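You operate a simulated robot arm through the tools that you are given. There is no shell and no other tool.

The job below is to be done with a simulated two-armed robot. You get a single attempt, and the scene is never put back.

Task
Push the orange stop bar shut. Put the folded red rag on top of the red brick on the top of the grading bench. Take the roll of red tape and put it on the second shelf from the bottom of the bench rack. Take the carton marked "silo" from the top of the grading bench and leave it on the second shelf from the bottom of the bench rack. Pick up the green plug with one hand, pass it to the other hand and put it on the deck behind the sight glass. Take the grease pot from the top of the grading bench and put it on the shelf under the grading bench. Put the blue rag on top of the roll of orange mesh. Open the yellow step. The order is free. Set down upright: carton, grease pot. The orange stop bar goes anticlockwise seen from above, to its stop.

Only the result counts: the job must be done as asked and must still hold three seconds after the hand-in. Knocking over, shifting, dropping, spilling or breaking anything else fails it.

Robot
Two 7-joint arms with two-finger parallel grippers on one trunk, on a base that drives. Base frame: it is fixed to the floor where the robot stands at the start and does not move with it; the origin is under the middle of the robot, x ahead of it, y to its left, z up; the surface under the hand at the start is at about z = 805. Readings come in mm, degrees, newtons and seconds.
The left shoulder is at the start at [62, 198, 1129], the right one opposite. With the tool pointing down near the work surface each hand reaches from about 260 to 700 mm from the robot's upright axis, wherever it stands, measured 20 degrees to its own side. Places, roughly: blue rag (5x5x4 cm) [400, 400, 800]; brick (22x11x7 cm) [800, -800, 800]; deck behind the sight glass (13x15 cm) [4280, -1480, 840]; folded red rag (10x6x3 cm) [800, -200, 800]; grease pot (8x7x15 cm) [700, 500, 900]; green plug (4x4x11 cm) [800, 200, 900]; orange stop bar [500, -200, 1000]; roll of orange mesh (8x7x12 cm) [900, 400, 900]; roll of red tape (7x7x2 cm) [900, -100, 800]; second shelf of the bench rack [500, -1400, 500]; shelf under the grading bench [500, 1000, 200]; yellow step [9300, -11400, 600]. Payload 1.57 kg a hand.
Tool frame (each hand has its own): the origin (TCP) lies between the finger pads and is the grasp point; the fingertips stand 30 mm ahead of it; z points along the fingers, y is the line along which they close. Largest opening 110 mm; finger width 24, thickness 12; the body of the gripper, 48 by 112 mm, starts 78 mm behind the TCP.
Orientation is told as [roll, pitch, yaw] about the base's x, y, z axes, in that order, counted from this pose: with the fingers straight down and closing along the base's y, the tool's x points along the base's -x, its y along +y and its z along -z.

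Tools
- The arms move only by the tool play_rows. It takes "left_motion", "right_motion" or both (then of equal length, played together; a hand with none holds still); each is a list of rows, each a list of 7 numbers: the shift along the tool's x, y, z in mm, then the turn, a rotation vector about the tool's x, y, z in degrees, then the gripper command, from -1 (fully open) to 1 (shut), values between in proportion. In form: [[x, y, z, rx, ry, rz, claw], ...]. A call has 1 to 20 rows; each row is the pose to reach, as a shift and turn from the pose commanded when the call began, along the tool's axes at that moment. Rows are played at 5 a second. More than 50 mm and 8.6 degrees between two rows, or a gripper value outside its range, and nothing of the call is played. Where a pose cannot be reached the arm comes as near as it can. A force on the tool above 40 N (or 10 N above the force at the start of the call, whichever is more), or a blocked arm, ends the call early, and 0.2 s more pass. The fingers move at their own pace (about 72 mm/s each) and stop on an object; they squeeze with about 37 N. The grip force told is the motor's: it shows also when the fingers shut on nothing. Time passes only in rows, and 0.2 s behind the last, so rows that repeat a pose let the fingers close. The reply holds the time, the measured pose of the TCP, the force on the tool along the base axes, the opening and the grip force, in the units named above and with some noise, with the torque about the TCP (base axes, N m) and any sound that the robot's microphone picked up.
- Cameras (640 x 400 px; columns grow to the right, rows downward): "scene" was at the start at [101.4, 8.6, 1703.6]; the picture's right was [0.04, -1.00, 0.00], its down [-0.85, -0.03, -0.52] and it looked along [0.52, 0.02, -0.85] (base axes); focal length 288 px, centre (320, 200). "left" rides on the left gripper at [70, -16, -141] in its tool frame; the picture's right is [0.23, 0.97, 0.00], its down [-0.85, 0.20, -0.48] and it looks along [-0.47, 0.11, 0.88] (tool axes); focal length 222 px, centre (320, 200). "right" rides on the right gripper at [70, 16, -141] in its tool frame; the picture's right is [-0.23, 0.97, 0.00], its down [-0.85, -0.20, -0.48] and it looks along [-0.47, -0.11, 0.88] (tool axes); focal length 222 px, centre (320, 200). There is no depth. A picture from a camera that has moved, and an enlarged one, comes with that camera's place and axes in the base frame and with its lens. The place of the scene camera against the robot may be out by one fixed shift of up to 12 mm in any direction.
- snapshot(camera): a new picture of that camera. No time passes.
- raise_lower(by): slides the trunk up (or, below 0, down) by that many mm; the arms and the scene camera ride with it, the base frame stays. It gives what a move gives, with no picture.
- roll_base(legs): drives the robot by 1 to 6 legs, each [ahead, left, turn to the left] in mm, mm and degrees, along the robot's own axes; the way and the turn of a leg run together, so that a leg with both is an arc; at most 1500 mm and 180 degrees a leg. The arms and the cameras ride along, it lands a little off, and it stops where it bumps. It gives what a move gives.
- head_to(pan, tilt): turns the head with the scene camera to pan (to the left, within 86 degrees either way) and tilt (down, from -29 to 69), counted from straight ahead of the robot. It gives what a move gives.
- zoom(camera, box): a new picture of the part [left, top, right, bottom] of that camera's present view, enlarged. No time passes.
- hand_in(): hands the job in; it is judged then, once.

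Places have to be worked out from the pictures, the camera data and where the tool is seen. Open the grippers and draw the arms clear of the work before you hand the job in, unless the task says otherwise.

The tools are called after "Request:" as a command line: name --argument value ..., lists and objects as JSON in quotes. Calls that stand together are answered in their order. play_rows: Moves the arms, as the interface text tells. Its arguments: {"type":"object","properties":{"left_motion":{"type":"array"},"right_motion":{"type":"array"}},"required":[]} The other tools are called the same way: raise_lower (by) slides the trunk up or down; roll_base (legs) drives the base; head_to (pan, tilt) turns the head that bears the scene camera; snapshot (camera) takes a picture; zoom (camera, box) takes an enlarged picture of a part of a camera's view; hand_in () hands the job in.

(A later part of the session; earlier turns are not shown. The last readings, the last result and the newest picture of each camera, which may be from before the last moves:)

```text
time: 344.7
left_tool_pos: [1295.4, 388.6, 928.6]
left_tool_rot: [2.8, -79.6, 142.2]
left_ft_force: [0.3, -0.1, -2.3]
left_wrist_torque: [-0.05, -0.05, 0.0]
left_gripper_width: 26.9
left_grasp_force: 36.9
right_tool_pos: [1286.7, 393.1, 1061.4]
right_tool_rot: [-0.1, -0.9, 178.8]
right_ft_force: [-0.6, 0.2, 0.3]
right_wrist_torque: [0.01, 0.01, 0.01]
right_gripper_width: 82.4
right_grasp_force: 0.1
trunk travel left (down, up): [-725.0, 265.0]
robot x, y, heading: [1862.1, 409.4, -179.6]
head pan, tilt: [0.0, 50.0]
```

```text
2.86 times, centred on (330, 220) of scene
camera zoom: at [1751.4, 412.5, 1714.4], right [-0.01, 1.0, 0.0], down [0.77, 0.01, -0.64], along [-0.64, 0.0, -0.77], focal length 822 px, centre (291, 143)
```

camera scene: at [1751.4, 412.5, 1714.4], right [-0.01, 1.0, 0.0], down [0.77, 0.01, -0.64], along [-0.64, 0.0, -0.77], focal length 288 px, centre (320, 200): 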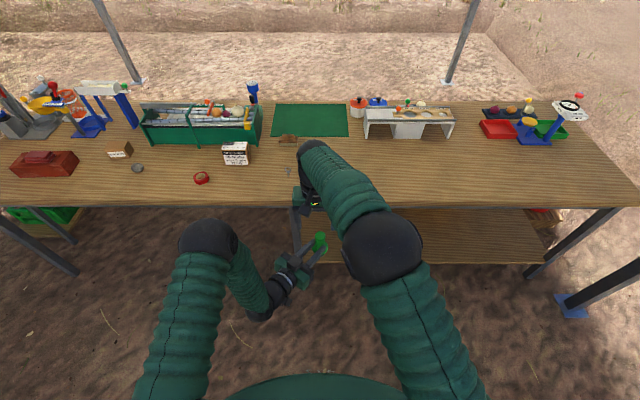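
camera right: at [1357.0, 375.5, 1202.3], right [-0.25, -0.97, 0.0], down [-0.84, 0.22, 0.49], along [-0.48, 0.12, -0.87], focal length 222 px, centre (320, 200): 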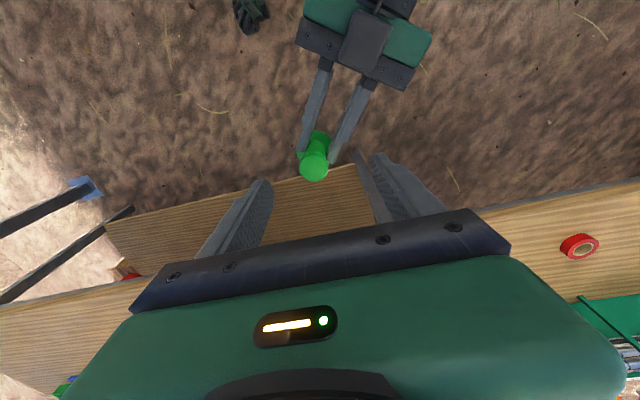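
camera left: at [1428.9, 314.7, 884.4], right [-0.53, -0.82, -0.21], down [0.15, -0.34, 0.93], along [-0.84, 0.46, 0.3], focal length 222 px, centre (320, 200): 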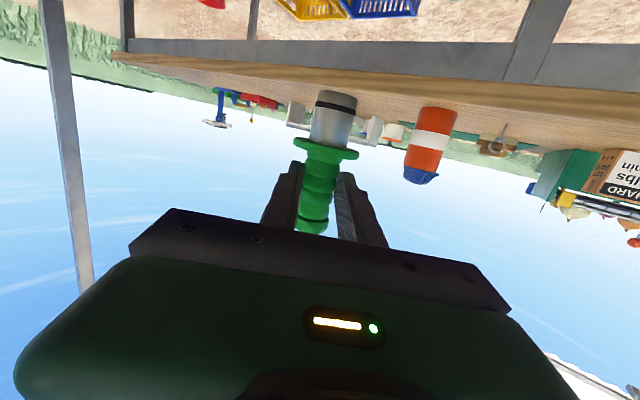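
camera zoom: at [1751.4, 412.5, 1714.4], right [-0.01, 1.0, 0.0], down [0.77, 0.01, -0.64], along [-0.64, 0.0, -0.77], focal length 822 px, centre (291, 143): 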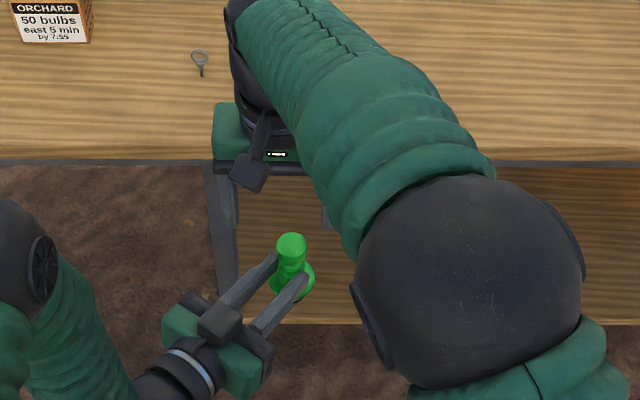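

The plug is held near the left fingertips: handle top ≈[1268,404,962]. I shift the right hand there and lower it partway, then check.

Request:
play_rows --right_motion '[[-9, -5.5, 0, 0, 0, 0, -0.3], [-18, -11, 0, 0, 0, 0, -0.3], [-18, -11, 20, 0, 0, 0, -0.3], [-18, -11, 40, 0, 0, 0, -0.3], [-18, -11, 60, 0, 0, 0, -0.3], [-18, -11, 60, 0, 0, 0, -0.3]]'

Request:
zoom --camera "right" --box '[240, 80, 400, 240]'

Request:
snapshot --camera "left"

```text
time: 346.1
left_tool_pos: [1295.6, 387.4, 927.7]
left_tool_rot: [2.7, -79.6, 142.2]
left_ft_force: [-0.3, -0.6, -0.4]
left_wrist_torque: [0.01, -0.05, -0.01]
left_gripper_width: 26.8
left_grasp_force: 36.4
right_tool_pos: [1268.3, 404.1, 1001.8]
right_tool_rot: [-0.3, -0.9, 178.7]
right_ft_force: [-0.2, -0.4, -0.2]
right_wrist_torque: [0.0, 0.04, -0.02]
right_gripper_width: 71.5
right_grasp_force: 0.0
trunk travel left (down, up): [-725.0, 265.0]
robot x, y, heading: [1865.2, 409.9, -179.6]
head pan, tilt: [0.0, 50.0]
```

```text
2.50 times, centred on (320, 160) of right
camera zoom: at [1337.7, 386.7, 1142.7], right [-0.25, -0.97, 0.0], down [-0.84, 0.22, 0.49], along [-0.48, 0.12, -0.87], focal length 555 px, centre (320, 300)
```

zoom: 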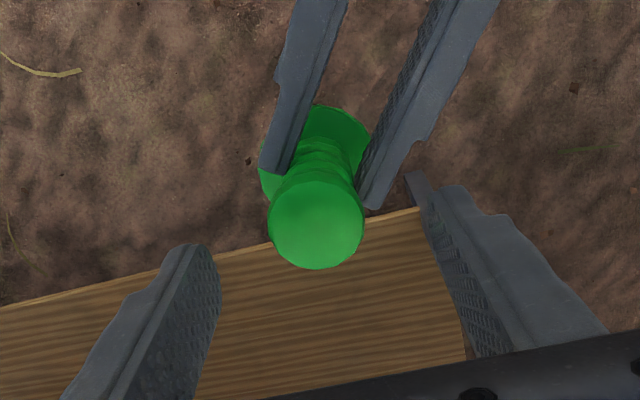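

```text
taken
camera left: at [1429.1, 313.8, 884.5], right [-0.53, -0.82, -0.22], down [0.15, -0.34, 0.93], along [-0.84, 0.46, 0.3], focal length 222 px, centre (320, 200)
```

left: 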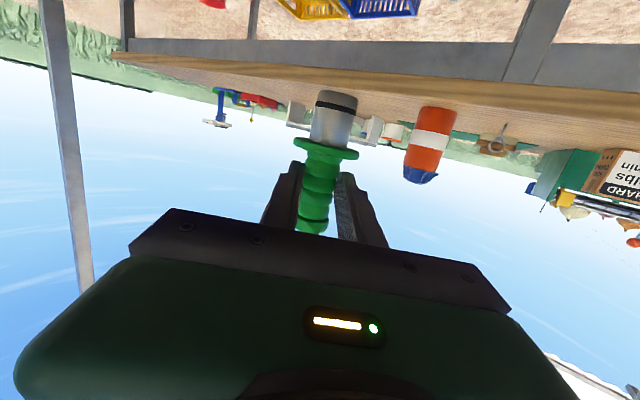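

Aligned: handle top at [1267,405,960]. I lower the right hand 31 mm so its tips come just above the left fingers.

Request:
play_rows --right_motion '[[0, 0, 10, 0, 0, 0, -0.3], [0, -1, 20, 0, 0, 0, -0.3], [0, -1, 28, 0, 0, 0, -0.3], [0, -1, 31, 0, 0, 0, -0.3], [0, -1, 31, 0, 0, 0, -0.3]]'

Request:
snapshot --camera "right"

Request:
zoom --camera "scene" --box '[250, 180, 390, 290]'

```text
time: 347.3
left_tool_pos: [1295.0, 388.8, 927.6]
left_tool_rot: [2.9, -79.7, 142.2]
left_ft_force: [0.3, -0.1, -1.5]
left_wrist_torque: [-0.05, -0.05, -0.02]
left_gripper_width: 27.3
left_grasp_force: 36.9
right_tool_pos: [1267.8, 406.3, 971.3]
right_tool_rot: [-0.1, -0.9, 178.8]
right_ft_force: [-0.2, 0.9, -0.8]
right_wrist_torque: [-0.05, -0.02, 0.01]
right_gripper_width: 71.7
right_grasp_force: 0.0
trunk travel left (down, up): [-725.0, 265.0]
robot x, y, heading: [1865.6, 409.9, -179.7]
head pan, tilt: [0.0, 50.0]
```

```text
taken
camera right: at [1337.5, 388.0, 1111.4], right [-0.25, -0.97, 0.0], down [-0.84, 0.22, 0.49], along [-0.48, 0.12, -0.87], focal length 222 px, centre (320, 200)
```

right: 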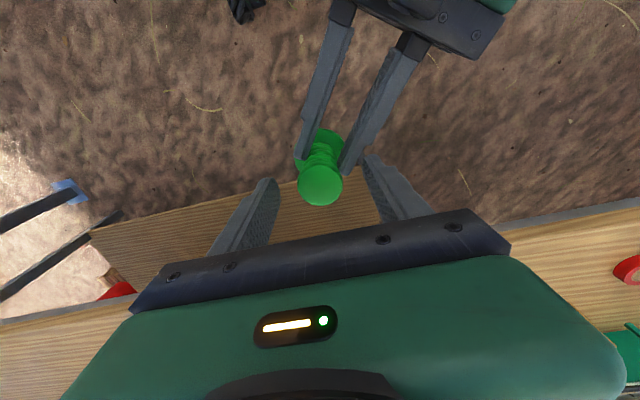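

```text
3.64 times, centred on (320, 235) of scene
camera zoom: at [1751.0, 412.7, 1714.4], right [-0.01, 1.0, 0.0], down [0.77, 0.01, -0.64], along [-0.64, 0.0, -0.77], focal length 1046 px, centre (320, 73)
```

zoom: 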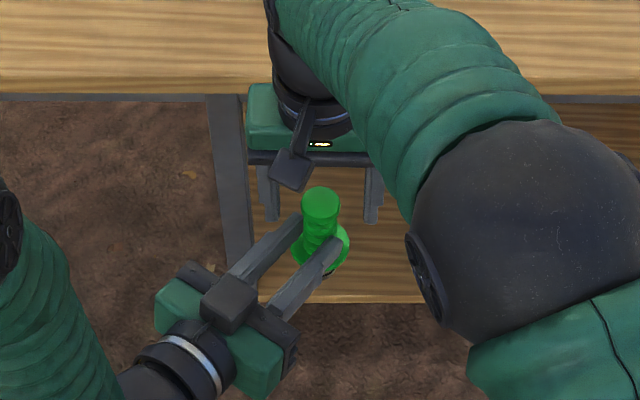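

Right fingers straddle the handle top. I close the right gripper.

Request:
play_rows --right_motion '[[0, 0, 0, 0, 0, 0, 0.1], [0, 0, 0, 0, 0, 0, 0.5], [0, 0, 0, 0, 0, 0, 1], [0, 0, 0, 0, 0, 0, 1], [0, 0, 0, 0, 0, 0, 1]]'

Request:
snapshot --camera "right"

```text
time: 348.5
left_tool_pos: [1295.2, 387.4, 927.1]
left_tool_rot: [2.7, -79.7, 142.2]
left_ft_force: [0.2, 4.2, -0.9]
left_wrist_torque: [-0.01, -0.02, -0.29]
left_gripper_width: 26.7
left_grasp_force: 37.2
right_tool_pos: [1267.3, 405.6, 971.5]
right_tool_rot: [-0.2, -0.9, 178.6]
right_ft_force: [0.6, -3.5, 0.2]
right_wrist_torque: [-0.16, 0.02, 0.16]
right_gripper_width: 32.1
right_grasp_force: 37.4
trunk travel left (down, up): [-725.0, 265.0]
robot x, y, heading: [1861.6, 410.4, -179.6]
head pan, tilt: [0.0, 50.0]
```

```text
taken
camera right: at [1337.5, 387.7, 1111.5], right [-0.25, -0.97, 0.0], down [-0.84, 0.22, 0.49], along [-0.48, 0.12, -0.87], focal length 222 px, centre (320, 200)
```

right: 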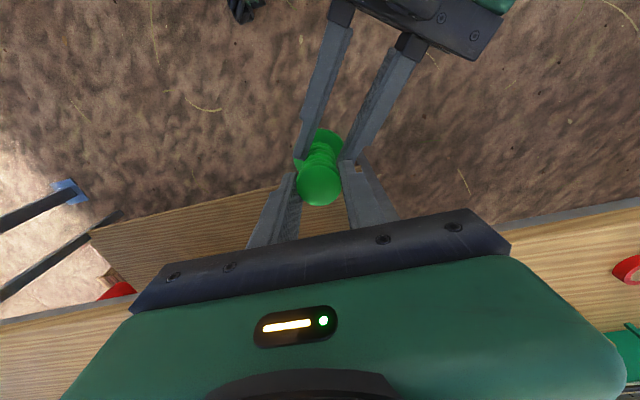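

Right hand holds the knob (32 mm, 37 N). I open the left gripper to release.

Request:
play_rows --left_motion '[[0, 0, 0, 0, 0, 0, 0.4], [0, 0, 0, 0, 0, 0, 0.1], [0, 0, 0, 0, 0, 0, -0.2], [0, 0, 0, 0, 0, 0, -0.2]]'

Request:
snapshot --camera "right"

Request:
snapshot --camera "left"

```text
time: 349.5
left_tool_pos: [1295.3, 387.8, 926.4]
left_tool_rot: [2.7, -79.7, 142.1]
left_ft_force: [-0.7, -0.1, 0.0]
left_wrist_torque: [-0.02, -0.01, -0.01]
left_gripper_width: 66.1
left_grasp_force: 0.1
right_tool_pos: [1268.2, 404.7, 971.9]
right_tool_rot: [-0.2, -1.0, 178.7]
right_ft_force: [-0.1, -0.4, 0.6]
right_wrist_torque: [0.0, 0.01, 0.04]
right_gripper_width: 32.0
right_grasp_force: 37.0
trunk travel left (down, up): [-725.0, 265.0]
robot x, y, heading: [1860.0, 408.6, -179.2]
head pan, tilt: [0.0, 50.0]
```

```text
taken
camera right: at [1337.4, 388.1, 1111.4], right [-0.25, -0.97, 0.0], down [-0.84, 0.22, 0.49], along [-0.48, 0.12, -0.87], focal length 222 px, centre (320, 200)
```

right: 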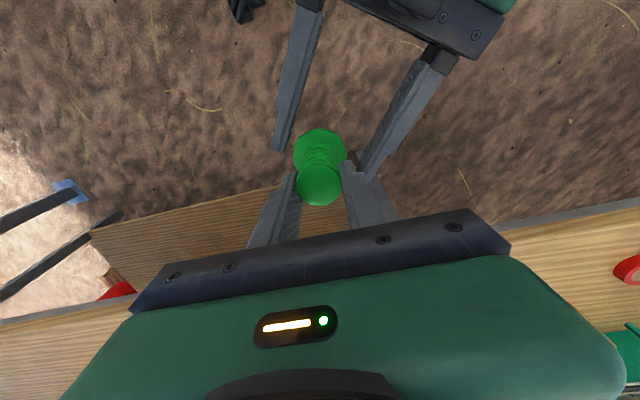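

```text
taken
camera left: at [1428.8, 313.8, 884.3], right [-0.53, -0.82, -0.22], down [0.15, -0.34, 0.93], along [-0.84, 0.46, 0.3], focal length 222 px, centre (320, 200)
```

left: 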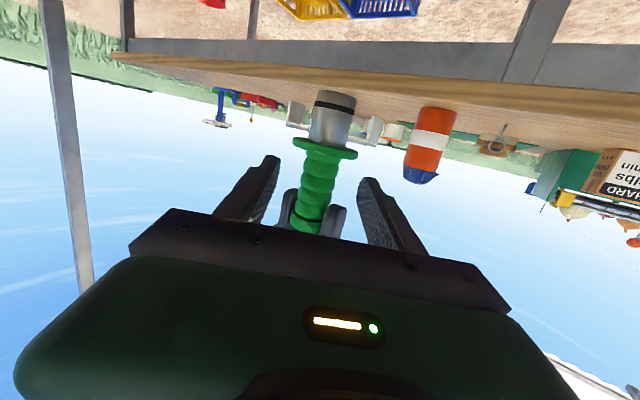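

The plug now hangs from the right hand alone. I withdraw the left hand 64 mm straight back, slowly, to clear it.

Request:
play_rows --left_motion '[[0, 0, -8, 0, 0, 0, -0.2], [0, 0, -16, 0, 0, 0, -0.2], [0, 0, -24, 0, 0, 0, -0.2], [0, 0, -32, 0, 0, 0, -0.2], [0, 0, -40, 0, 0, 0, -0.2], [0, 0, -48, 0, 0, 0, -0.2], [0, 0, -56, 0, 0, 0, -0.2], [0, 0, -64, 0, 0, 0, -0.2], [0, 0, -64, 0, 0, 0, -0.2]]'

Request:
snapshot --camera "right"

```text
time: 351.5
left_tool_pos: [1346.8, 351.5, 939.4]
left_tool_rot: [2.7, -79.7, 142.3]
left_ft_force: [0.0, 0.2, 0.2]
left_wrist_torque: [-0.01, 0.0, 0.0]
left_gripper_width: 66.2
left_grasp_force: 0.0
right_tool_pos: [1267.3, 406.6, 971.8]
right_tool_rot: [-0.4, -1.0, 178.7]
right_ft_force: [0.2, 0.0, 0.1]
right_wrist_torque: [-0.01, -0.01, 0.02]
right_gripper_width: 31.8
right_grasp_force: 37.2
trunk travel left (down, up): [-725.0, 265.0]
robot x, y, heading: [1861.9, 409.5, -179.6]
head pan, tilt: [0.0, 50.0]
```

```text
taken
camera right: at [1337.3, 387.9, 1111.4], right [-0.25, -0.97, 0.0], down [-0.84, 0.22, 0.49], along [-0.48, 0.12, -0.87], focal length 222 px, centre (320, 200)
```

right: 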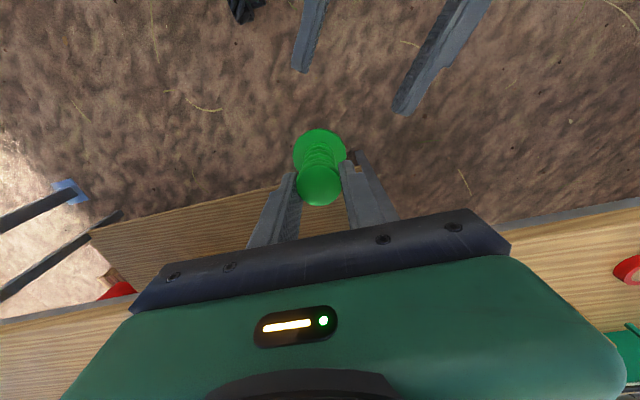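

The plug is clear of the left fingers. I move the right hand with the plug outward and up to a carry pose, slowly.

Request:
play_rows --right_motion '[[2, -14, -6, 0, 0, 0, 1], [5, -28, -12, 0, 0, 0, 1], [10, -42, -19, 0, 0, 0, 1], [18, -56, -26, 0, 0, 0, 1], [27, -70, -33, 0, 0, 0, 1], [36, -84, -40, 0, 0, 0, 1], [45, -98, -47, 0, 0, 0, 1], [54, -112, -54, 0, 0, 0, 1], [63, -126, -61, 0, 0, 0, 1], [72, -140, -68, 0, 0, 0, 1], [81, -154, -75, 0, 0, 0, 1], [90, -168, -82, 0, 0, 0, 1], [99, -182, -89, 0, 0, 0, 1], [108, -196, -96, 0, 0, 0, 1], [117, -210, -103, 0, 0, 0, 1], [126, -224, -110, 0, 0, 0, 1], [135, -238, -119, 0, 0, 0, 1], [145, -252, -128, 0, 0, 0, 1], [145, -252, -128, 0, 0, 0, 1]]'

Request:
snapshot --camera "scene"

Request:
snapshot --camera "right"

```text
time: 355.5
left_tool_pos: [1346.1, 352.6, 939.6]
left_tool_rot: [3.0, -79.5, 142.1]
left_ft_force: [0.1, -0.8, -0.1]
left_wrist_torque: [0.0, -0.01, 0.02]
left_gripper_width: 65.9
left_grasp_force: 0.0
right_tool_pos: [1419.5, 655.5, 1098.1]
right_tool_rot: [-0.3, -0.8, 178.6]
right_ft_force: [-0.8, -0.3, -0.3]
right_wrist_torque: [-0.01, 0.01, 0.02]
right_gripper_width: 31.6
right_grasp_force: 36.3
trunk travel left (down, up): [-725.0, 265.0]
robot x, y, heading: [1862.0, 412.2, -179.5]
head pan, tilt: [0.0, 50.0]
```

```text
taken
camera scene: at [1751.7, 414.4, 1714.4], right [-0.01, 1.0, 0.0], down [0.77, 0.0, -0.64], along [-0.64, 0.0, -0.77], focal length 288 px, centre (320, 200)
```

scene: 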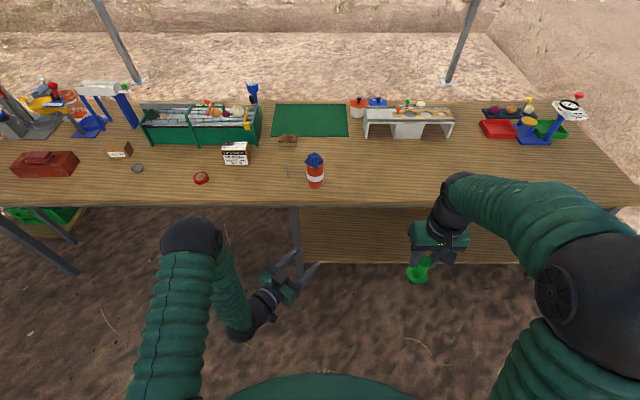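

```text
taken
camera right: at [1489.1, 637.5, 1238.5], right [-0.25, -0.97, 0.0], down [-0.84, 0.22, 0.49], along [-0.48, 0.12, -0.87], focal length 222 px, centre (320, 200)
```

right: 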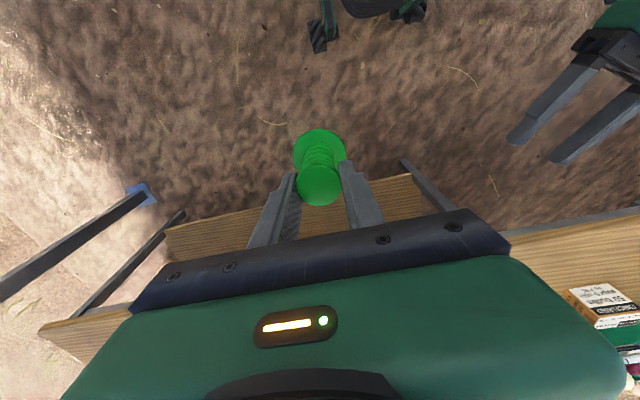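

The hand-over is done; the right hand carries the plug from the top. Now I return the left hand to vertical in slow steps, for the tape.

Request:
play_rows --left_motion '[[0.5, 3, -8.4, -1.2, 3.85, -1.49, -1], [1.1, 6, -16.9, -2.4, 7.7, -2.98, -1], [1.6, 9, -25.3, -3.6, 11.6, -4.5, -1], [2.2, 12, -33.8, -4.8, 15.4, -6, -1], [2.7, 15, -42.2, -6, 19.3, -7.5, -1], [3.3, 18, -50.7, -7.2, 23.1, -8.9, -1], [3.8, 21, -59.1, -8.4, 27, -10.4, -1], [4.4, 24, -67.6, -9.6, 30.8, -11.9, -1], [4.9, 27, -76, -10.8, 34.7, -13.4, -1], [5.5, 30, -84.5, -12, 38.5, -14.9, -1], [6, 33, -92.9, -13.2, 42.4, -16.4, -1], [6.5, 36, -101.3, -14.4, 46.2, -17.9, -1], [7.1, 39, -109.8, -15.6, 50.1, -19.4, -1], [7.6, 42, -118.2, -16.8, 53.9, -20.9, -1], [8.2, 45, -126.7, -18, 57.8, -22.4, -1], [8.7, 48, -135.1, -19.2, 61.6, -23.8, -1], [9.3, 51, -143.6, -20.4, 65.5, -25.3, -1], [9.8, 54, -152, -21.6, 69.3, -26.8, -1], [10.4, 57, -160.5, -22.8, 73.2, -28.3, -1], [10.9, 59.9, -168.9, -24, 77, -29.8, -1]]'

Request:
snapshot --camera "scene"

```text
time: 359.7
left_tool_pos: [1449.9, 207.2, 960.2]
left_tool_rot: [0.0, 0.0, -179.7]
left_ft_force: [0.7, -0.9, -0.8]
left_wrist_torque: [0.01, -0.04, 0.0]
left_gripper_width: 109.9
left_grasp_force: 0.1
right_tool_pos: [1419.2, 655.4, 1098.4]
right_tool_rot: [-0.3, -0.8, 178.7]
right_ft_force: [-1.2, 0.6, -1.1]
right_wrist_torque: [0.0, -0.02, 0.0]
right_gripper_width: 31.6
right_grasp_force: 36.6
trunk travel left (down, up): [-725.0, 265.0]
robot x, y, heading: [1865.2, 404.8, -179.7]
head pan, tilt: [0.0, 50.0]
```

```text
taken
camera scene: at [1752.0, 414.1, 1714.5], right [-0.01, 1.0, 0.0], down [0.77, 0.0, -0.64], along [-0.64, 0.0, -0.77], focal length 288 px, centre (320, 200)
```

scene: 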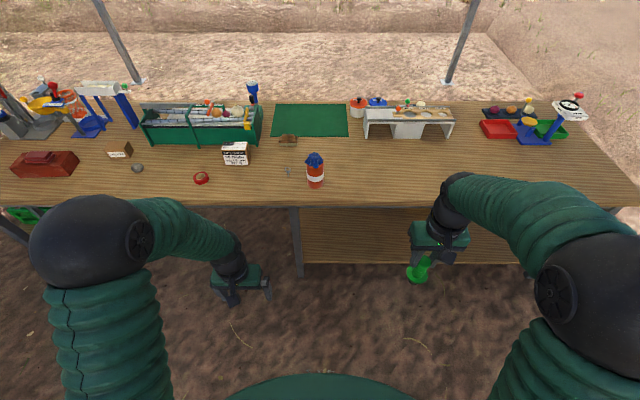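

Left hand vertical again. I raise both hands before going over the bench.

Request:
play_rows --left_motion '[[0, 0, -16, 0, 0, 0, -1], [0, 0, -32, 0, 0, 0, -1], [0, 0, -48, 0, 0, 0, -1], [0, 0, -64, 0, 0, 0, -1], [0, 0, -80, 0, 0, 0, -1], [0, 0, -96, 0, 0, 0, -1], [0, 0, -112, 0, 0, 0, -1], [0, 0, -128, 0, 0, 0, -1], [0, 0, -144, 0, 0, 0, -1], [0, 0, -160, 0, 0, 0, -1]]' --right_motion '[[0, 0, -8, 0, 0, 0, 1], [0, 0, -16, 0, 0, 0, 1], [0, 0, -24, 0, 0, 0, 1], [0, 0, -32, 0, 0, 0, 1], [0, 0, -40, 0, 0, 0, 1], [0, 0, -48, 0, 0, 0, 1], [0, 0, -56, 0, 0, 0, 1], [0, 0, -64, 0, 0, 0, 1], [0, 0, -72, 0, 0, 0, 1], [0, 0, -80, 0, 0, 0, 1]]'

Request:
roll_base --legs '[[0, 325, -0.3], [400, 0, 0]]'

Request:
snapshot --camera "left"

Request:
snapshot --camera "scene"

```text
time: 361.9
left_tool_pos: [1450.7, 206.4, 1119.8]
left_tool_rot: [-0.3, -0.1, -179.7]
left_ft_force: [-1.2, -0.3, 0.1]
left_wrist_torque: [-0.01, -0.03, -0.03]
left_gripper_width: 110.1
left_grasp_force: 0.0
right_tool_pos: [1421.7, 654.1, 1178.2]
right_tool_rot: [-0.2, -0.8, 178.7]
right_ft_force: [-0.3, 0.0, -1.4]
right_wrist_torque: [-0.03, 0.0, 0.01]
right_gripper_width: 30.4
right_grasp_force: 36.7
trunk travel left (down, up): [-725.0, 265.0]
robot x, y, heading: [1861.1, 407.7, -179.6]
head pan, tilt: [0.0, 50.0]
```

```text
time: 366.2
left_tool_pos: [1057.3, -131.4, 1119.8]
left_tool_rot: [-0.3, -0.2, -179.9]
left_ft_force: [0.9, 0.0, -0.3]
left_wrist_torque: [0.01, -0.02, 0.0]
left_gripper_width: 109.7
left_grasp_force: 0.1
right_tool_pos: [1030.6, 316.8, 1178.9]
right_tool_rot: [-0.5, -1.0, 178.6]
right_ft_force: [-0.1, -1.3, -1.2]
right_wrist_torque: [0.02, 0.03, 0.01]
right_gripper_width: 30.6
right_grasp_force: 37.0
trunk travel left (down, up): [-725.0, 265.0]
robot x, y, heading: [1467.3, 69.9, -179.9]
head pan, tilt: [0.0, 50.0]
```

```text
taken
camera left: at [1128.5, -115.8, 1260.8], right [0.23, -0.97, -0.01], down [-0.85, -0.2, 0.48], along [-0.47, -0.1, -0.88], focal length 222 px, centre (320, 200)
```

left: 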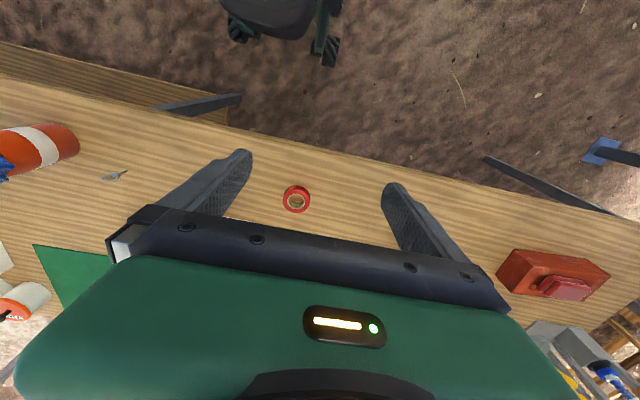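

```text
taken
camera scene: at [1362.1, 73.3, 1714.8], right [0.0, 1.0, 0.0], down [0.77, 0.01, -0.64], along [-0.64, 0.0, -0.77], focal length 288 px, centre (320, 200)
```

scene: 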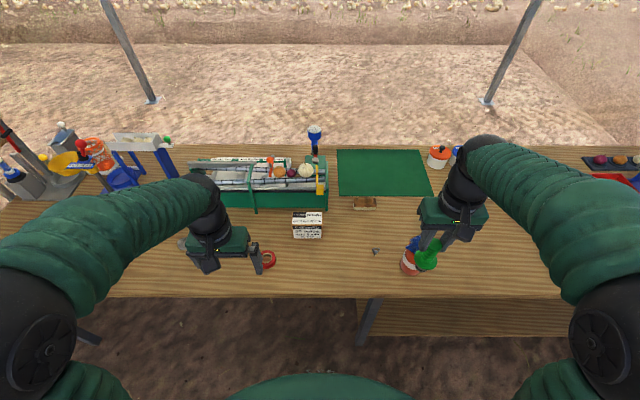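

The right grip width has shrunk slightly (32→30.5); I check whether the plug is slipping.

Request:
zoom --camera "right" --box '[240, 80, 400, 240]'

Request:
zoom --camera "scene" --box '[380, 180, 500, 290]'

```text
2.50 times, centred on (320, 160) of right
camera zoom: at [1100.0, 298.2, 1319.5], right [-0.25, -0.97, 0.0], down [-0.84, 0.22, 0.49], along [-0.48, 0.13, -0.87], focal length 555 px, centre (320, 300)
```

zoom: 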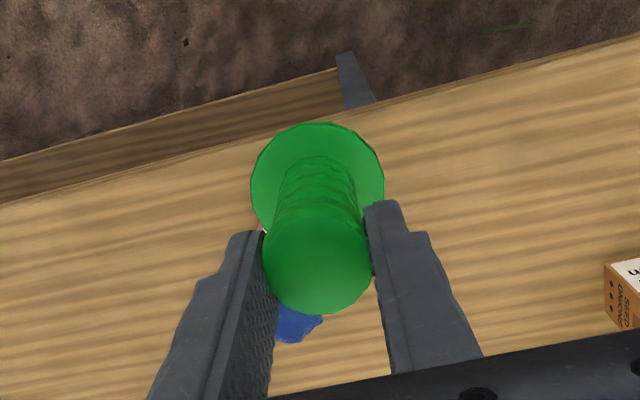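

```text
3.64 times, centred on (440, 235) of scene
camera zoom: at [1362.1, 73.3, 1714.8], right [0.0, 1.0, 0.0], down [0.77, 0.01, -0.64], along [-0.64, 0.0, -0.77], focal length 1046 px, centre (-116, 73)
```

zoom: 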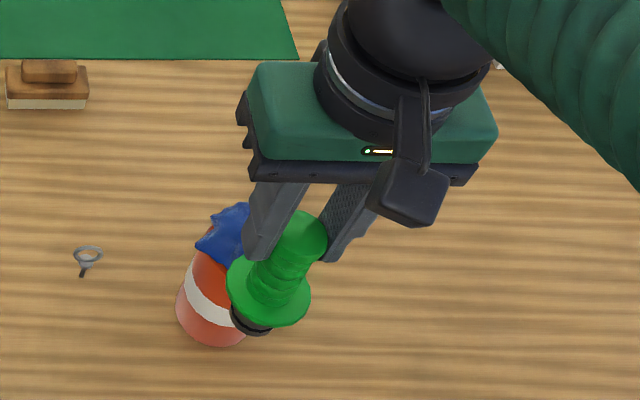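

The plug's position in the hand looks unchanged for now. I move on to the tape promptly: driving the last bit so the left hand is above it.

Request:
roll_base --legs '[[175, -14, 0]]'

Request:
zoom --camera "left" --box '[220, 60, 420, 220]'

Request:
zoom --camera "right" --box '[240, 80, 400, 240]'

```text
time: 367.7
left_tool_pos: [882.9, -116.3, 1121.5]
left_tool_rot: [-0.3, -0.3, -179.7]
left_ft_force: [-0.5, -0.3, -0.2]
left_wrist_torque: [0.02, 0.01, 0.02]
left_gripper_width: 110.0
left_grasp_force: 0.1
right_tool_pos: [854.8, 331.6, 1179.9]
right_tool_rot: [-0.3, -1.0, 178.7]
right_ft_force: [0.2, 0.0, -1.4]
right_wrist_torque: [0.02, 0.0, 0.03]
right_gripper_width: 30.8
right_grasp_force: 36.9
trunk travel left (down, up): [-725.0, 265.0]
robot x, y, heading: [1291.6, 87.7, -179.8]
head pan, tilt: [0.0, 50.0]
```

```text
2.50 times, centred on (320, 140) of left
camera zoom: at [953.7, -100.4, 1261.9], right [0.23, -0.97, 0.0], down [-0.85, -0.21, 0.48], along [-0.47, -0.11, -0.88], focal length 555 px, centre (320, 350)
```

zoom: 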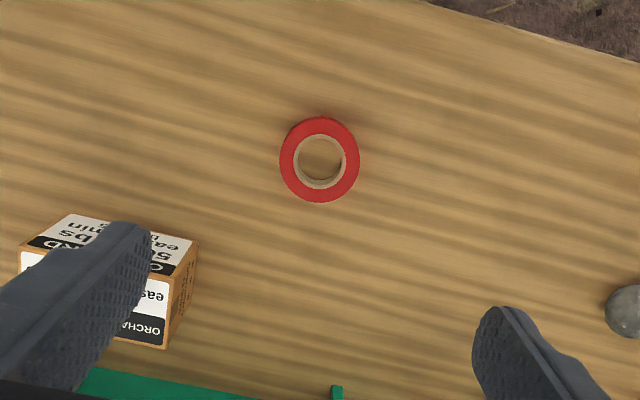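

```text
2.50 times, centred on (320, 160) of right
camera zoom: at [924.4, 313.8, 1319.5], right [-0.25, -0.97, 0.0], down [-0.84, 0.22, 0.49], along [-0.48, 0.12, -0.87], focal length 555 px, centre (320, 300)
```

zoom: 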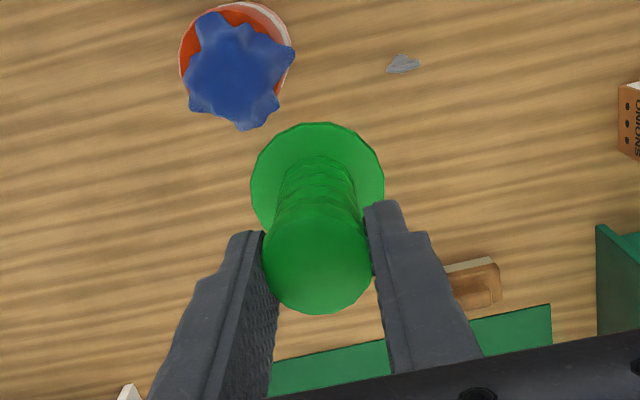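

The plug hasn't slipped. The tape is at [879,-116]; I lower the left hand over it and grip its rim.

Request:
play_rows --left_motion '[[-4, 0, 30, 0, 0, 0, -1], [-4, 0, 60, 0, 0, 0, -1], [-4, 0, 90, 0, 0, 0, -1], [-4, 0, 120, 0, 0, 0, -1], [-4, 0, 150, 0, 0, 0, -1], [-4, 0, 180, 0, 0, 0, -1], [-4, 0, 210, 0, 0, 0, -1], [-4, 0, 240, 0, 0, 0, -1], [-4, 0, 265, 0, 0, 0, -1], [-4, 0, 278, 0, 0, 0, -1], [-4, 0, 278, 0, 0, 0, -1]]'

Request:
zoom --camera "left" --box '[220, 100, 420, 260]'

```text
time: 370.1
left_tool_pos: [874.3, -116.2, 842.9]
left_tool_rot: [-0.1, -0.1, -179.7]
left_ft_force: [-0.4, 0.3, -0.2]
left_wrist_torque: [-0.04, 0.0, -0.03]
left_gripper_width: 109.9
left_grasp_force: 0.1
right_tool_pos: [851.7, 332.7, 1178.5]
right_tool_rot: [-0.2, -0.9, 178.7]
right_ft_force: [0.4, -0.7, -0.8]
right_wrist_torque: [0.03, -0.03, 0.02]
right_gripper_width: 30.5
right_grasp_force: 37.4
trunk travel left (down, up): [-725.0, 265.0]
robot x, y, heading: [1291.6, 84.5, -179.8]
head pan, tilt: [0.0, 50.0]
```

```text
2.50 times, centred on (320, 180) of left
camera zoom: at [945.6, -99.5, 984.4], right [0.23, -0.97, 0.0], down [-0.85, -0.2, 0.48], along [-0.47, -0.11, -0.88], focal length 555 px, centre (320, 250)
```

zoom: 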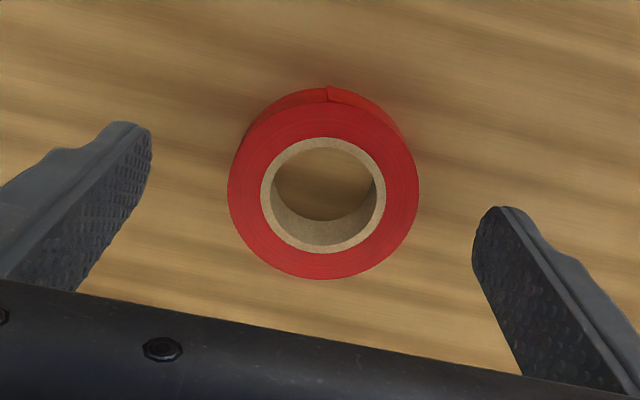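

Slight forward offset; I move 5 mm back toward the robot, down 4 mm, and close.

Request:
play_rows --left_motion '[[5, 0, 2, 0, 0, 0, -1], [5, 0, 4.5, 0, 0, 0, -1], [5, 0, 4.5, 0, 0, 0, -0.3], [5, 0, 4.5, 0, 0, 0, 0.2], [5, 0, 4.5, 0, 0, 0, 1], [5, 0, 4.5, 0, 0, 0, 1], [5, 0, 4.5, 0, 0, 0, 1]]'

Request:
zoom --camera "left" --box '[220, 100, 420, 260]'

```text
time: 371.7
left_tool_pos: [880.0, -115.5, 836.5]
left_tool_rot: [0.0, -0.1, -179.7]
left_ft_force: [-0.1, -0.2, 0.0]
left_wrist_torque: [0.02, -0.01, 0.0]
left_gripper_width: 59.6
left_grasp_force: 36.6
right_tool_pos: [852.4, 332.7, 1179.0]
right_tool_rot: [-0.2, -0.9, 178.7]
right_ft_force: [0.5, 0.5, -1.6]
right_wrist_torque: [0.04, 0.02, -0.01]
right_gripper_width: 30.5
right_grasp_force: 37.2
trunk travel left (down, up): [-725.0, 265.0]
robot x, y, heading: [1291.4, 89.2, -179.5]
head pan, tilt: [0.0, 50.0]
```

```text
2.50 times, centred on (320, 180) of left
camera zoom: at [950.5, -99.4, 979.2], right [0.23, -0.97, 0.0], down [-0.85, -0.2, 0.48], along [-0.47, -0.11, -0.88], focal length 555 px, centre (320, 250)
```

zoom: 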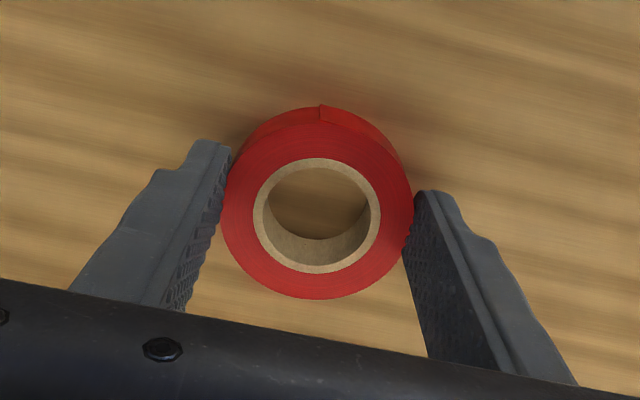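

Tape gripped (59.6 mm). I lift it.

Request:
play_rows --left_motion '[[0, 0, -20, 0, 0, 0, 1], [0, 0, -50, 0, 0, 0, 1], [0, 0, -80, 0, 0, 0, 1], [0, 0, -110, 0, 0, 0, 1], [0, 0, -140, 0, 0, 0, 1], [0, 0, -170, 0, 0, 0, 1], [0, 0, -200, 0, 0, 0, 1], [0, 0, -230, 0, 0, 0, 1], [0, 0, -260, 0, 0, 0, 1], [0, 0, -260, 0, 0, 0, 1]]'

Request:
zoom --camera "left" --box '[220, 100, 420, 260]'

Request:
zoom --camera "right" --box '[240, 80, 400, 240]'

```text
time: 373.9
left_tool_pos: [880.0, -116.0, 1098.8]
left_tool_rot: [-0.1, -0.2, -179.7]
left_ft_force: [-0.9, 0.5, -0.4]
left_wrist_torque: [0.0, -0.01, 0.01]
left_gripper_width: 59.6
left_grasp_force: 36.8
right_tool_pos: [850.9, 332.5, 1178.3]
right_tool_rot: [-0.1, -0.9, 178.8]
right_ft_force: [-0.4, 0.8, -0.7]
right_wrist_torque: [0.0, 0.0, 0.0]
right_gripper_width: 30.3
right_grasp_force: 36.6
trunk travel left (down, up): [-725.0, 265.0]
robot x, y, heading: [1292.0, 85.5, -179.7]
head pan, tilt: [0.0, 50.0]
```

```text
2.50 times, centred on (320, 180) of left
camera zoom: at [950.5, -99.5, 1239.2], right [0.23, -0.97, 0.0], down [-0.85, -0.2, 0.48], along [-0.47, -0.11, -0.88], focal length 555 px, centre (320, 250)
```

zoom: 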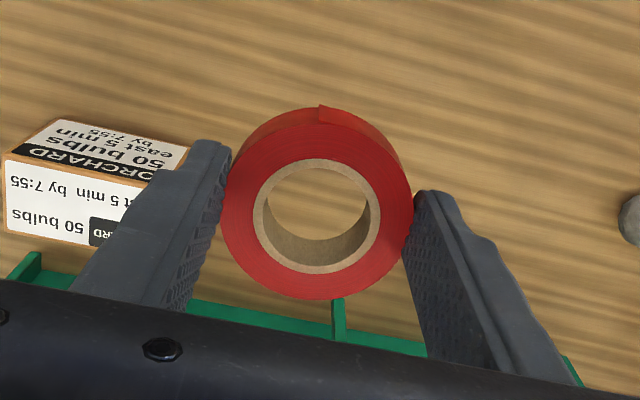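

```text
2.50 times, centred on (320, 160) of right
camera zoom: at [921.0, 315.1, 1318.1], right [-0.25, -0.97, 0.0], down [-0.84, 0.22, 0.49], along [-0.48, 0.12, -0.87], focal length 555 px, centre (320, 300)
```

zoom: 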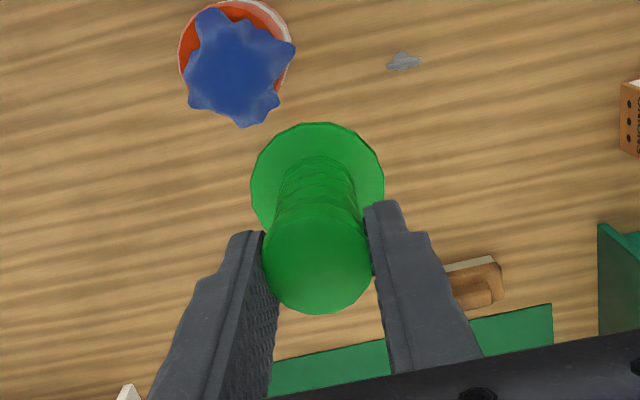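

Both objects are held. I drive around to the rack's right side again: back, along the back side, then ahead and turn.

Request:
roll_base --legs '[[-510, 0, -0.3], [0, 1500, 0], [0, 1090, 0]]'

Request:
zoom --camera "right" --box '[240, 80, 400, 240]'

Request:
head_to --pan 0 --tilt 35

Request:
snapshot --camera "scene"

```text
time: 389.1
left_tool_pos: [1350.4, -2714.7, 1098.0]
left_tool_rot: [0.0, -0.1, 179.8]
left_ft_force: [0.0, 0.6, -0.3]
left_wrist_torque: [0.01, 0.0, 0.01]
left_gripper_width: 58.8
left_grasp_force: 37.1
right_tool_pos: [1327.2, -2263.7, 1177.5]
right_tool_rot: [0.0, -0.9, 178.2]
right_ft_force: [-0.4, 0.2, -0.4]
right_wrist_torque: [-0.05, 0.02, 0.0]
right_gripper_width: 30.6
right_grasp_force: 37.1
trunk travel left (down, up): [-725.0, 265.0]
robot x, y, heading: [1767.2, -2513.0, 179.7]
head pan, tilt: [0.0, 50.0]
```

```text
2.50 times, centred on (320, 160) of right
camera zoom: at [1396.6, -2281.8, 1317.7], right [-0.26, -0.97, 0.0], down [-0.84, 0.23, 0.49], along [-0.48, 0.12, -0.87], focal length 555 px, centre (320, 300)
```

zoom: 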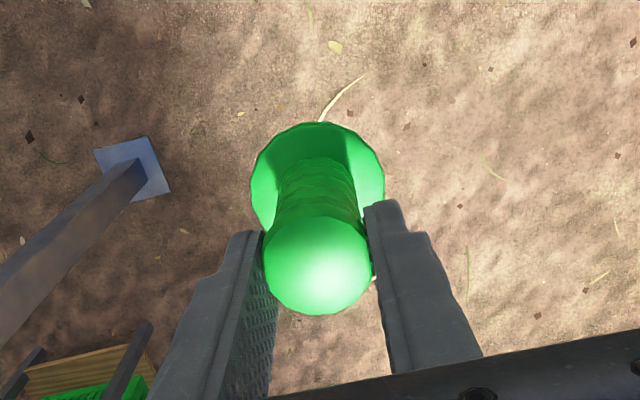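

```text
time: 389.9
left_tool_pos: [1353.3, -2714.3, 1098.1]
left_tool_rot: [-0.1, -0.2, 179.8]
left_ft_force: [-0.1, 0.5, -0.1]
left_wrist_torque: [-0.04, 0.01, -0.03]
left_gripper_width: 58.8
left_grasp_force: 36.7
right_tool_pos: [1327.7, -2266.7, 1177.9]
right_tool_rot: [-0.2, -0.9, 178.2]
right_ft_force: [-0.2, 1.3, -1.1]
right_wrist_torque: [-0.04, 0.02, -0.01]
right_gripper_width: 30.6
right_grasp_force: 36.6
trunk travel left (down, up): [-725.0, 265.0]
robot x, y, heading: [1762.7, -2516.2, 179.8]
head pan, tilt: [0.0, 35.0]
```

```text
taken
camera scene: at [1643.5, -2509.0, 1736.2], right [0.0, 1.0, 0.0], down [0.58, 0.0, -0.82], along [-0.82, 0.0, -0.58], focal length 288 px, centre (320, 200)
```

scene: 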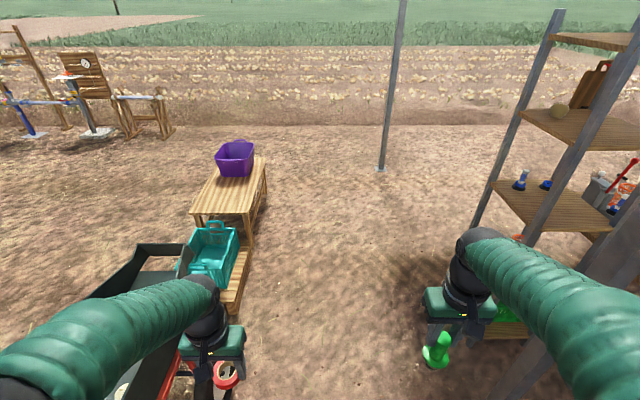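

The way ahead is clear. I drive ahead to x≈600 and turn right to face the rack's side.

Request:
roll_base --legs '[[1165, 0, 0], [0, 0, -90]]'

Request:
snapshot --camera "scene"

```text
time: 399.7
left_tool_pos: [396.9, -2110.8, 1098.6]
left_tool_rot: [-0.1, -0.2, 89.9]
left_ft_force: [-0.3, 0.2, 0.1]
left_wrist_torque: [-0.03, 0.03, 0.03]
left_gripper_width: 58.8
left_grasp_force: 36.8
right_tool_pos: [847.3, -2085.9, 1178.7]
right_tool_rot: [-0.2, -0.9, 88.4]
right_ft_force: [-0.4, 0.4, -1.0]
right_wrist_torque: [-0.01, 0.0, 0.02]
right_gripper_width: 30.8
right_grasp_force: 36.8
trunk travel left (down, up): [-725.0, 265.0]
robot x, y, heading: [600.8, -2523.4, 90.0]
head pan, tilt: [0.0, 35.0]
```

```text
taken
camera scene: at [599.5, -2396.1, 1736.2], right [1.0, 0.0, 0.0], down [0.0, -0.58, -0.82], along [0.0, 0.82, -0.58], focal length 288 px, centre (320, 200)
```

scene: 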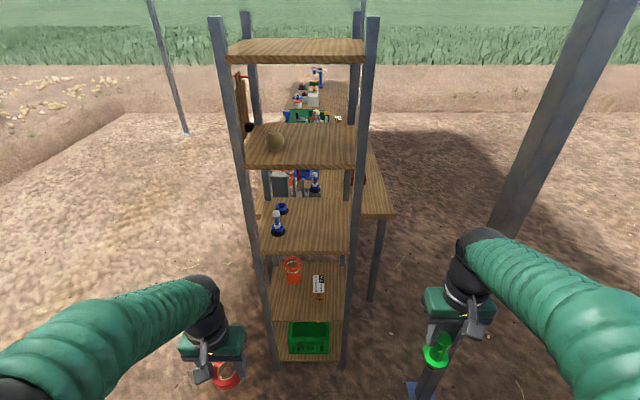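

Facing the rack's side. I extend the left hand (vertical) forward and inward for the shelf.

Request:
play_rows --left_motion '[[-13.4, -11.4, 0, 0, 0, 0, 1], [-26.9, -22.7, 0, 0, 0, 0, 1], [-40.3, -34.1, 0, 0, 0, 0, 1], [-53.7, -45.4, 0, 0, 0, 0, 1], [-67.1, -56.8, 0, 0, 0, 0, 1], [-80.6, -68.1, 0, 0, 0, 0, 1], [-94, -79.5, 0, 0, 0, 0, 1], [-107.4, -90.9, 0, 0, 0, 0, 1], [-120.9, -102.2, 0, 0, 0, 0, 1], [-134.3, -113.6, 0, 0, 0, 0, 1], [-147.7, -124.9, 0, 0, 0, 0, 1], [-161.1, -136.3, 0, 0, 0, 0, 1], [-174.6, -147.6, 0, 0, 0, 0, 1], [-188, -159, 0, 0, 0, 0, 1], [-188, -159, 0, 0, 0, 0, 1]]'

Request:
snapshot --camera "scene"

```text
time: 402.9
left_tool_pos: [558.0, -1925.1, 1100.4]
left_tool_rot: [-0.1, -0.3, 89.8]
left_ft_force: [0.2, 0.2, -0.1]
left_wrist_torque: [-0.02, -0.02, 0.02]
left_gripper_width: 58.6
left_grasp_force: 36.6
right_tool_pos: [849.6, -2087.6, 1179.6]
right_tool_rot: [-0.1, -0.9, 88.4]
right_ft_force: [0.1, 0.2, -0.9]
right_wrist_torque: [0.03, -0.02, -0.05]
right_gripper_width: 30.5
right_grasp_force: 36.9
trunk travel left (down, up): [-725.0, 265.0]
robot x, y, heading: [602.6, -2523.3, 90.1]
head pan, tilt: [0.0, 35.0]
```

```text
taken
camera scene: at [601.1, -2395.2, 1736.2], right [1.0, 0.0, 0.0], down [0.0, -0.58, -0.82], along [0.0, 0.82, -0.58], focal length 288 px, centre (320, 200)
```

scene: 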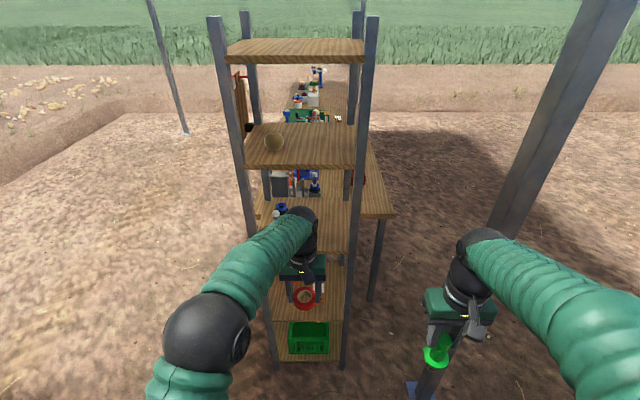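

Now I shift the robot 85 mm left and lower the trunk so the tape comes to shelf height.

Request:
roll_base --legs '[[0, 85, 0]]'

Request:
raise_lower --by -400

Request:
raise_lower --by -90

Request:
snapshot --camera "scene"

Request:
snapshot --camera "left"

```text
time: 403.9
left_tool_pos: [508.2, -1924.9, 1100.3]
left_tool_rot: [1.2, -0.3, 89.8]
left_ft_force: [2.2, 0.4, -1.3]
left_wrist_torque: [-0.02, 0.13, -0.03]
left_gripper_width: 58.8
left_grasp_force: 36.9
right_tool_pos: [799.8, -2086.8, 1172.0]
right_tool_rot: [1.3, -1.0, 88.0]
right_ft_force: [2.0, -0.6, -1.0]
right_wrist_torque: [0.04, 0.08, -0.03]
right_gripper_width: 30.4
right_grasp_force: 36.8
trunk travel left (down, up): [-725.0, 265.0]
robot x, y, heading: [520.5, -2522.4, 90.1]
head pan, tilt: [0.0, 35.0]
```

```text
time: 407.8
left_tool_pos: [482.6, -1927.8, 701.1]
left_tool_rot: [0.0, -0.4, 89.7]
left_ft_force: [0.3, 0.4, -1.6]
left_wrist_torque: [-0.02, 0.0, 0.0]
left_gripper_width: 58.5
left_grasp_force: 37.0
right_tool_pos: [771.8, -2088.7, 779.0]
right_tool_rot: [0.0, -1.0, 88.2]
right_ft_force: [-0.4, 0.0, -1.0]
right_wrist_torque: [0.0, 0.01, -0.05]
right_gripper_width: 30.8
right_grasp_force: 37.2
trunk travel left (down, up): [-325.0, 665.0]
robot x, y, heading: [520.2, -2522.0, 90.1]
head pan, tilt: [0.0, 35.0]
```

```text
time: 409.0
left_tool_pos: [482.4, -1927.6, 609.5]
left_tool_rot: [-0.1, -0.5, 89.7]
left_ft_force: [0.7, 0.6, -0.8]
left_wrist_torque: [0.03, 0.04, -0.02]
left_gripper_width: 58.8
left_grasp_force: 36.6
right_tool_pos: [772.2, -2089.4, 690.1]
right_tool_rot: [-0.1, -1.0, 88.0]
right_ft_force: [0.1, 0.5, -1.2]
right_wrist_torque: [0.04, -0.02, 0.04]
right_gripper_width: 30.6
right_grasp_force: 36.9
trunk travel left (down, up): [-235.0, 755.0]
robot x, y, heading: [520.5, -2522.2, 90.2]
head pan, tilt: [0.0, 35.0]
```

```text
taken
camera scene: at [521.5, -2396.5, 1246.2], right [1.0, 0.0, 0.0], down [0.0, -0.58, -0.82], along [0.0, 0.82, -0.58], focal length 288 px, centre (320, 200)
```

scene: 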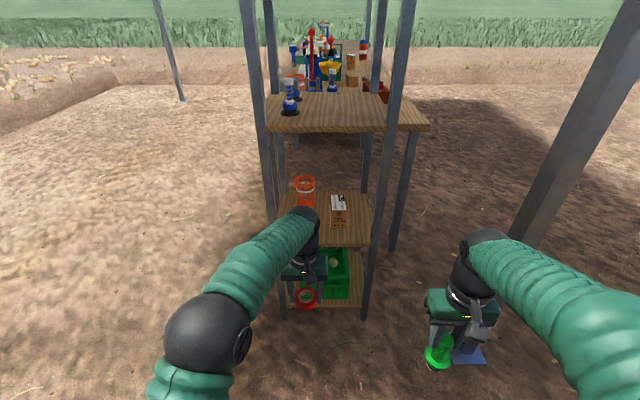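

```text
taken
camera left: at [499.2, -1998.0, 751.6], right [-0.98, -0.22, 0.0], down [-0.2, 0.85, 0.49], along [-0.11, 0.47, -0.87], focal length 222 px, centre (320, 200)
```

left: 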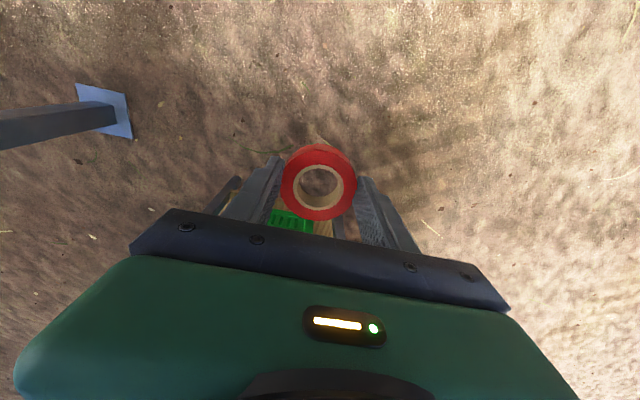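

The left forearm would pass close to the near-left post, so I'll place the tape further right (x≈525). First I check the right elbow's clearance to the canopy post by looking right.

Request:
head_to --pan -50 --tilt 45

Request:
snapshot --camera "scene"

```text
time: 410.2
left_tool_pos: [484.0, -1927.7, 611.7]
left_tool_rot: [-0.1, -0.4, 89.6]
left_ft_force: [0.0, -0.7, -0.5]
left_wrist_torque: [0.05, 0.0, -0.02]
left_gripper_width: 58.8
left_grasp_force: 37.0
right_tool_pos: [772.4, -2089.8, 689.2]
right_tool_rot: [-0.1, -1.0, 88.0]
right_ft_force: [-0.4, 0.5, -1.4]
right_wrist_torque: [0.02, 0.01, 0.0]
right_gripper_width: 30.8
right_grasp_force: 37.2
trunk travel left (down, up): [-235.0, 755.0]
robot x, y, heading: [521.8, -2524.4, 90.0]
head pan, tilt: [-50.0, 45.0]
```

```text
taken
camera scene: at [583.9, -2432.0, 1231.4], right [0.64, -0.77, 0.0], down [-0.54, -0.46, -0.71], along [0.54, 0.45, -0.71], focal length 288 px, centre (320, 200)
```

scene: 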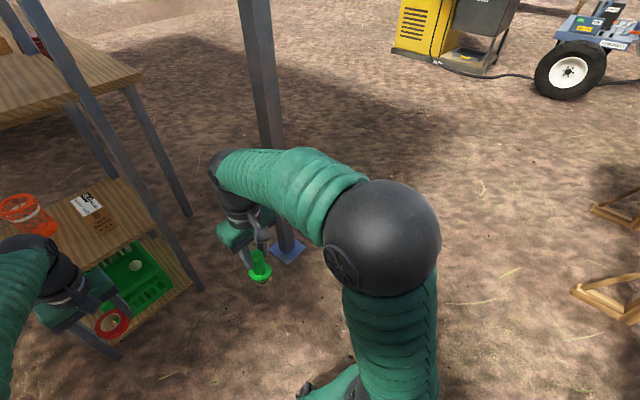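

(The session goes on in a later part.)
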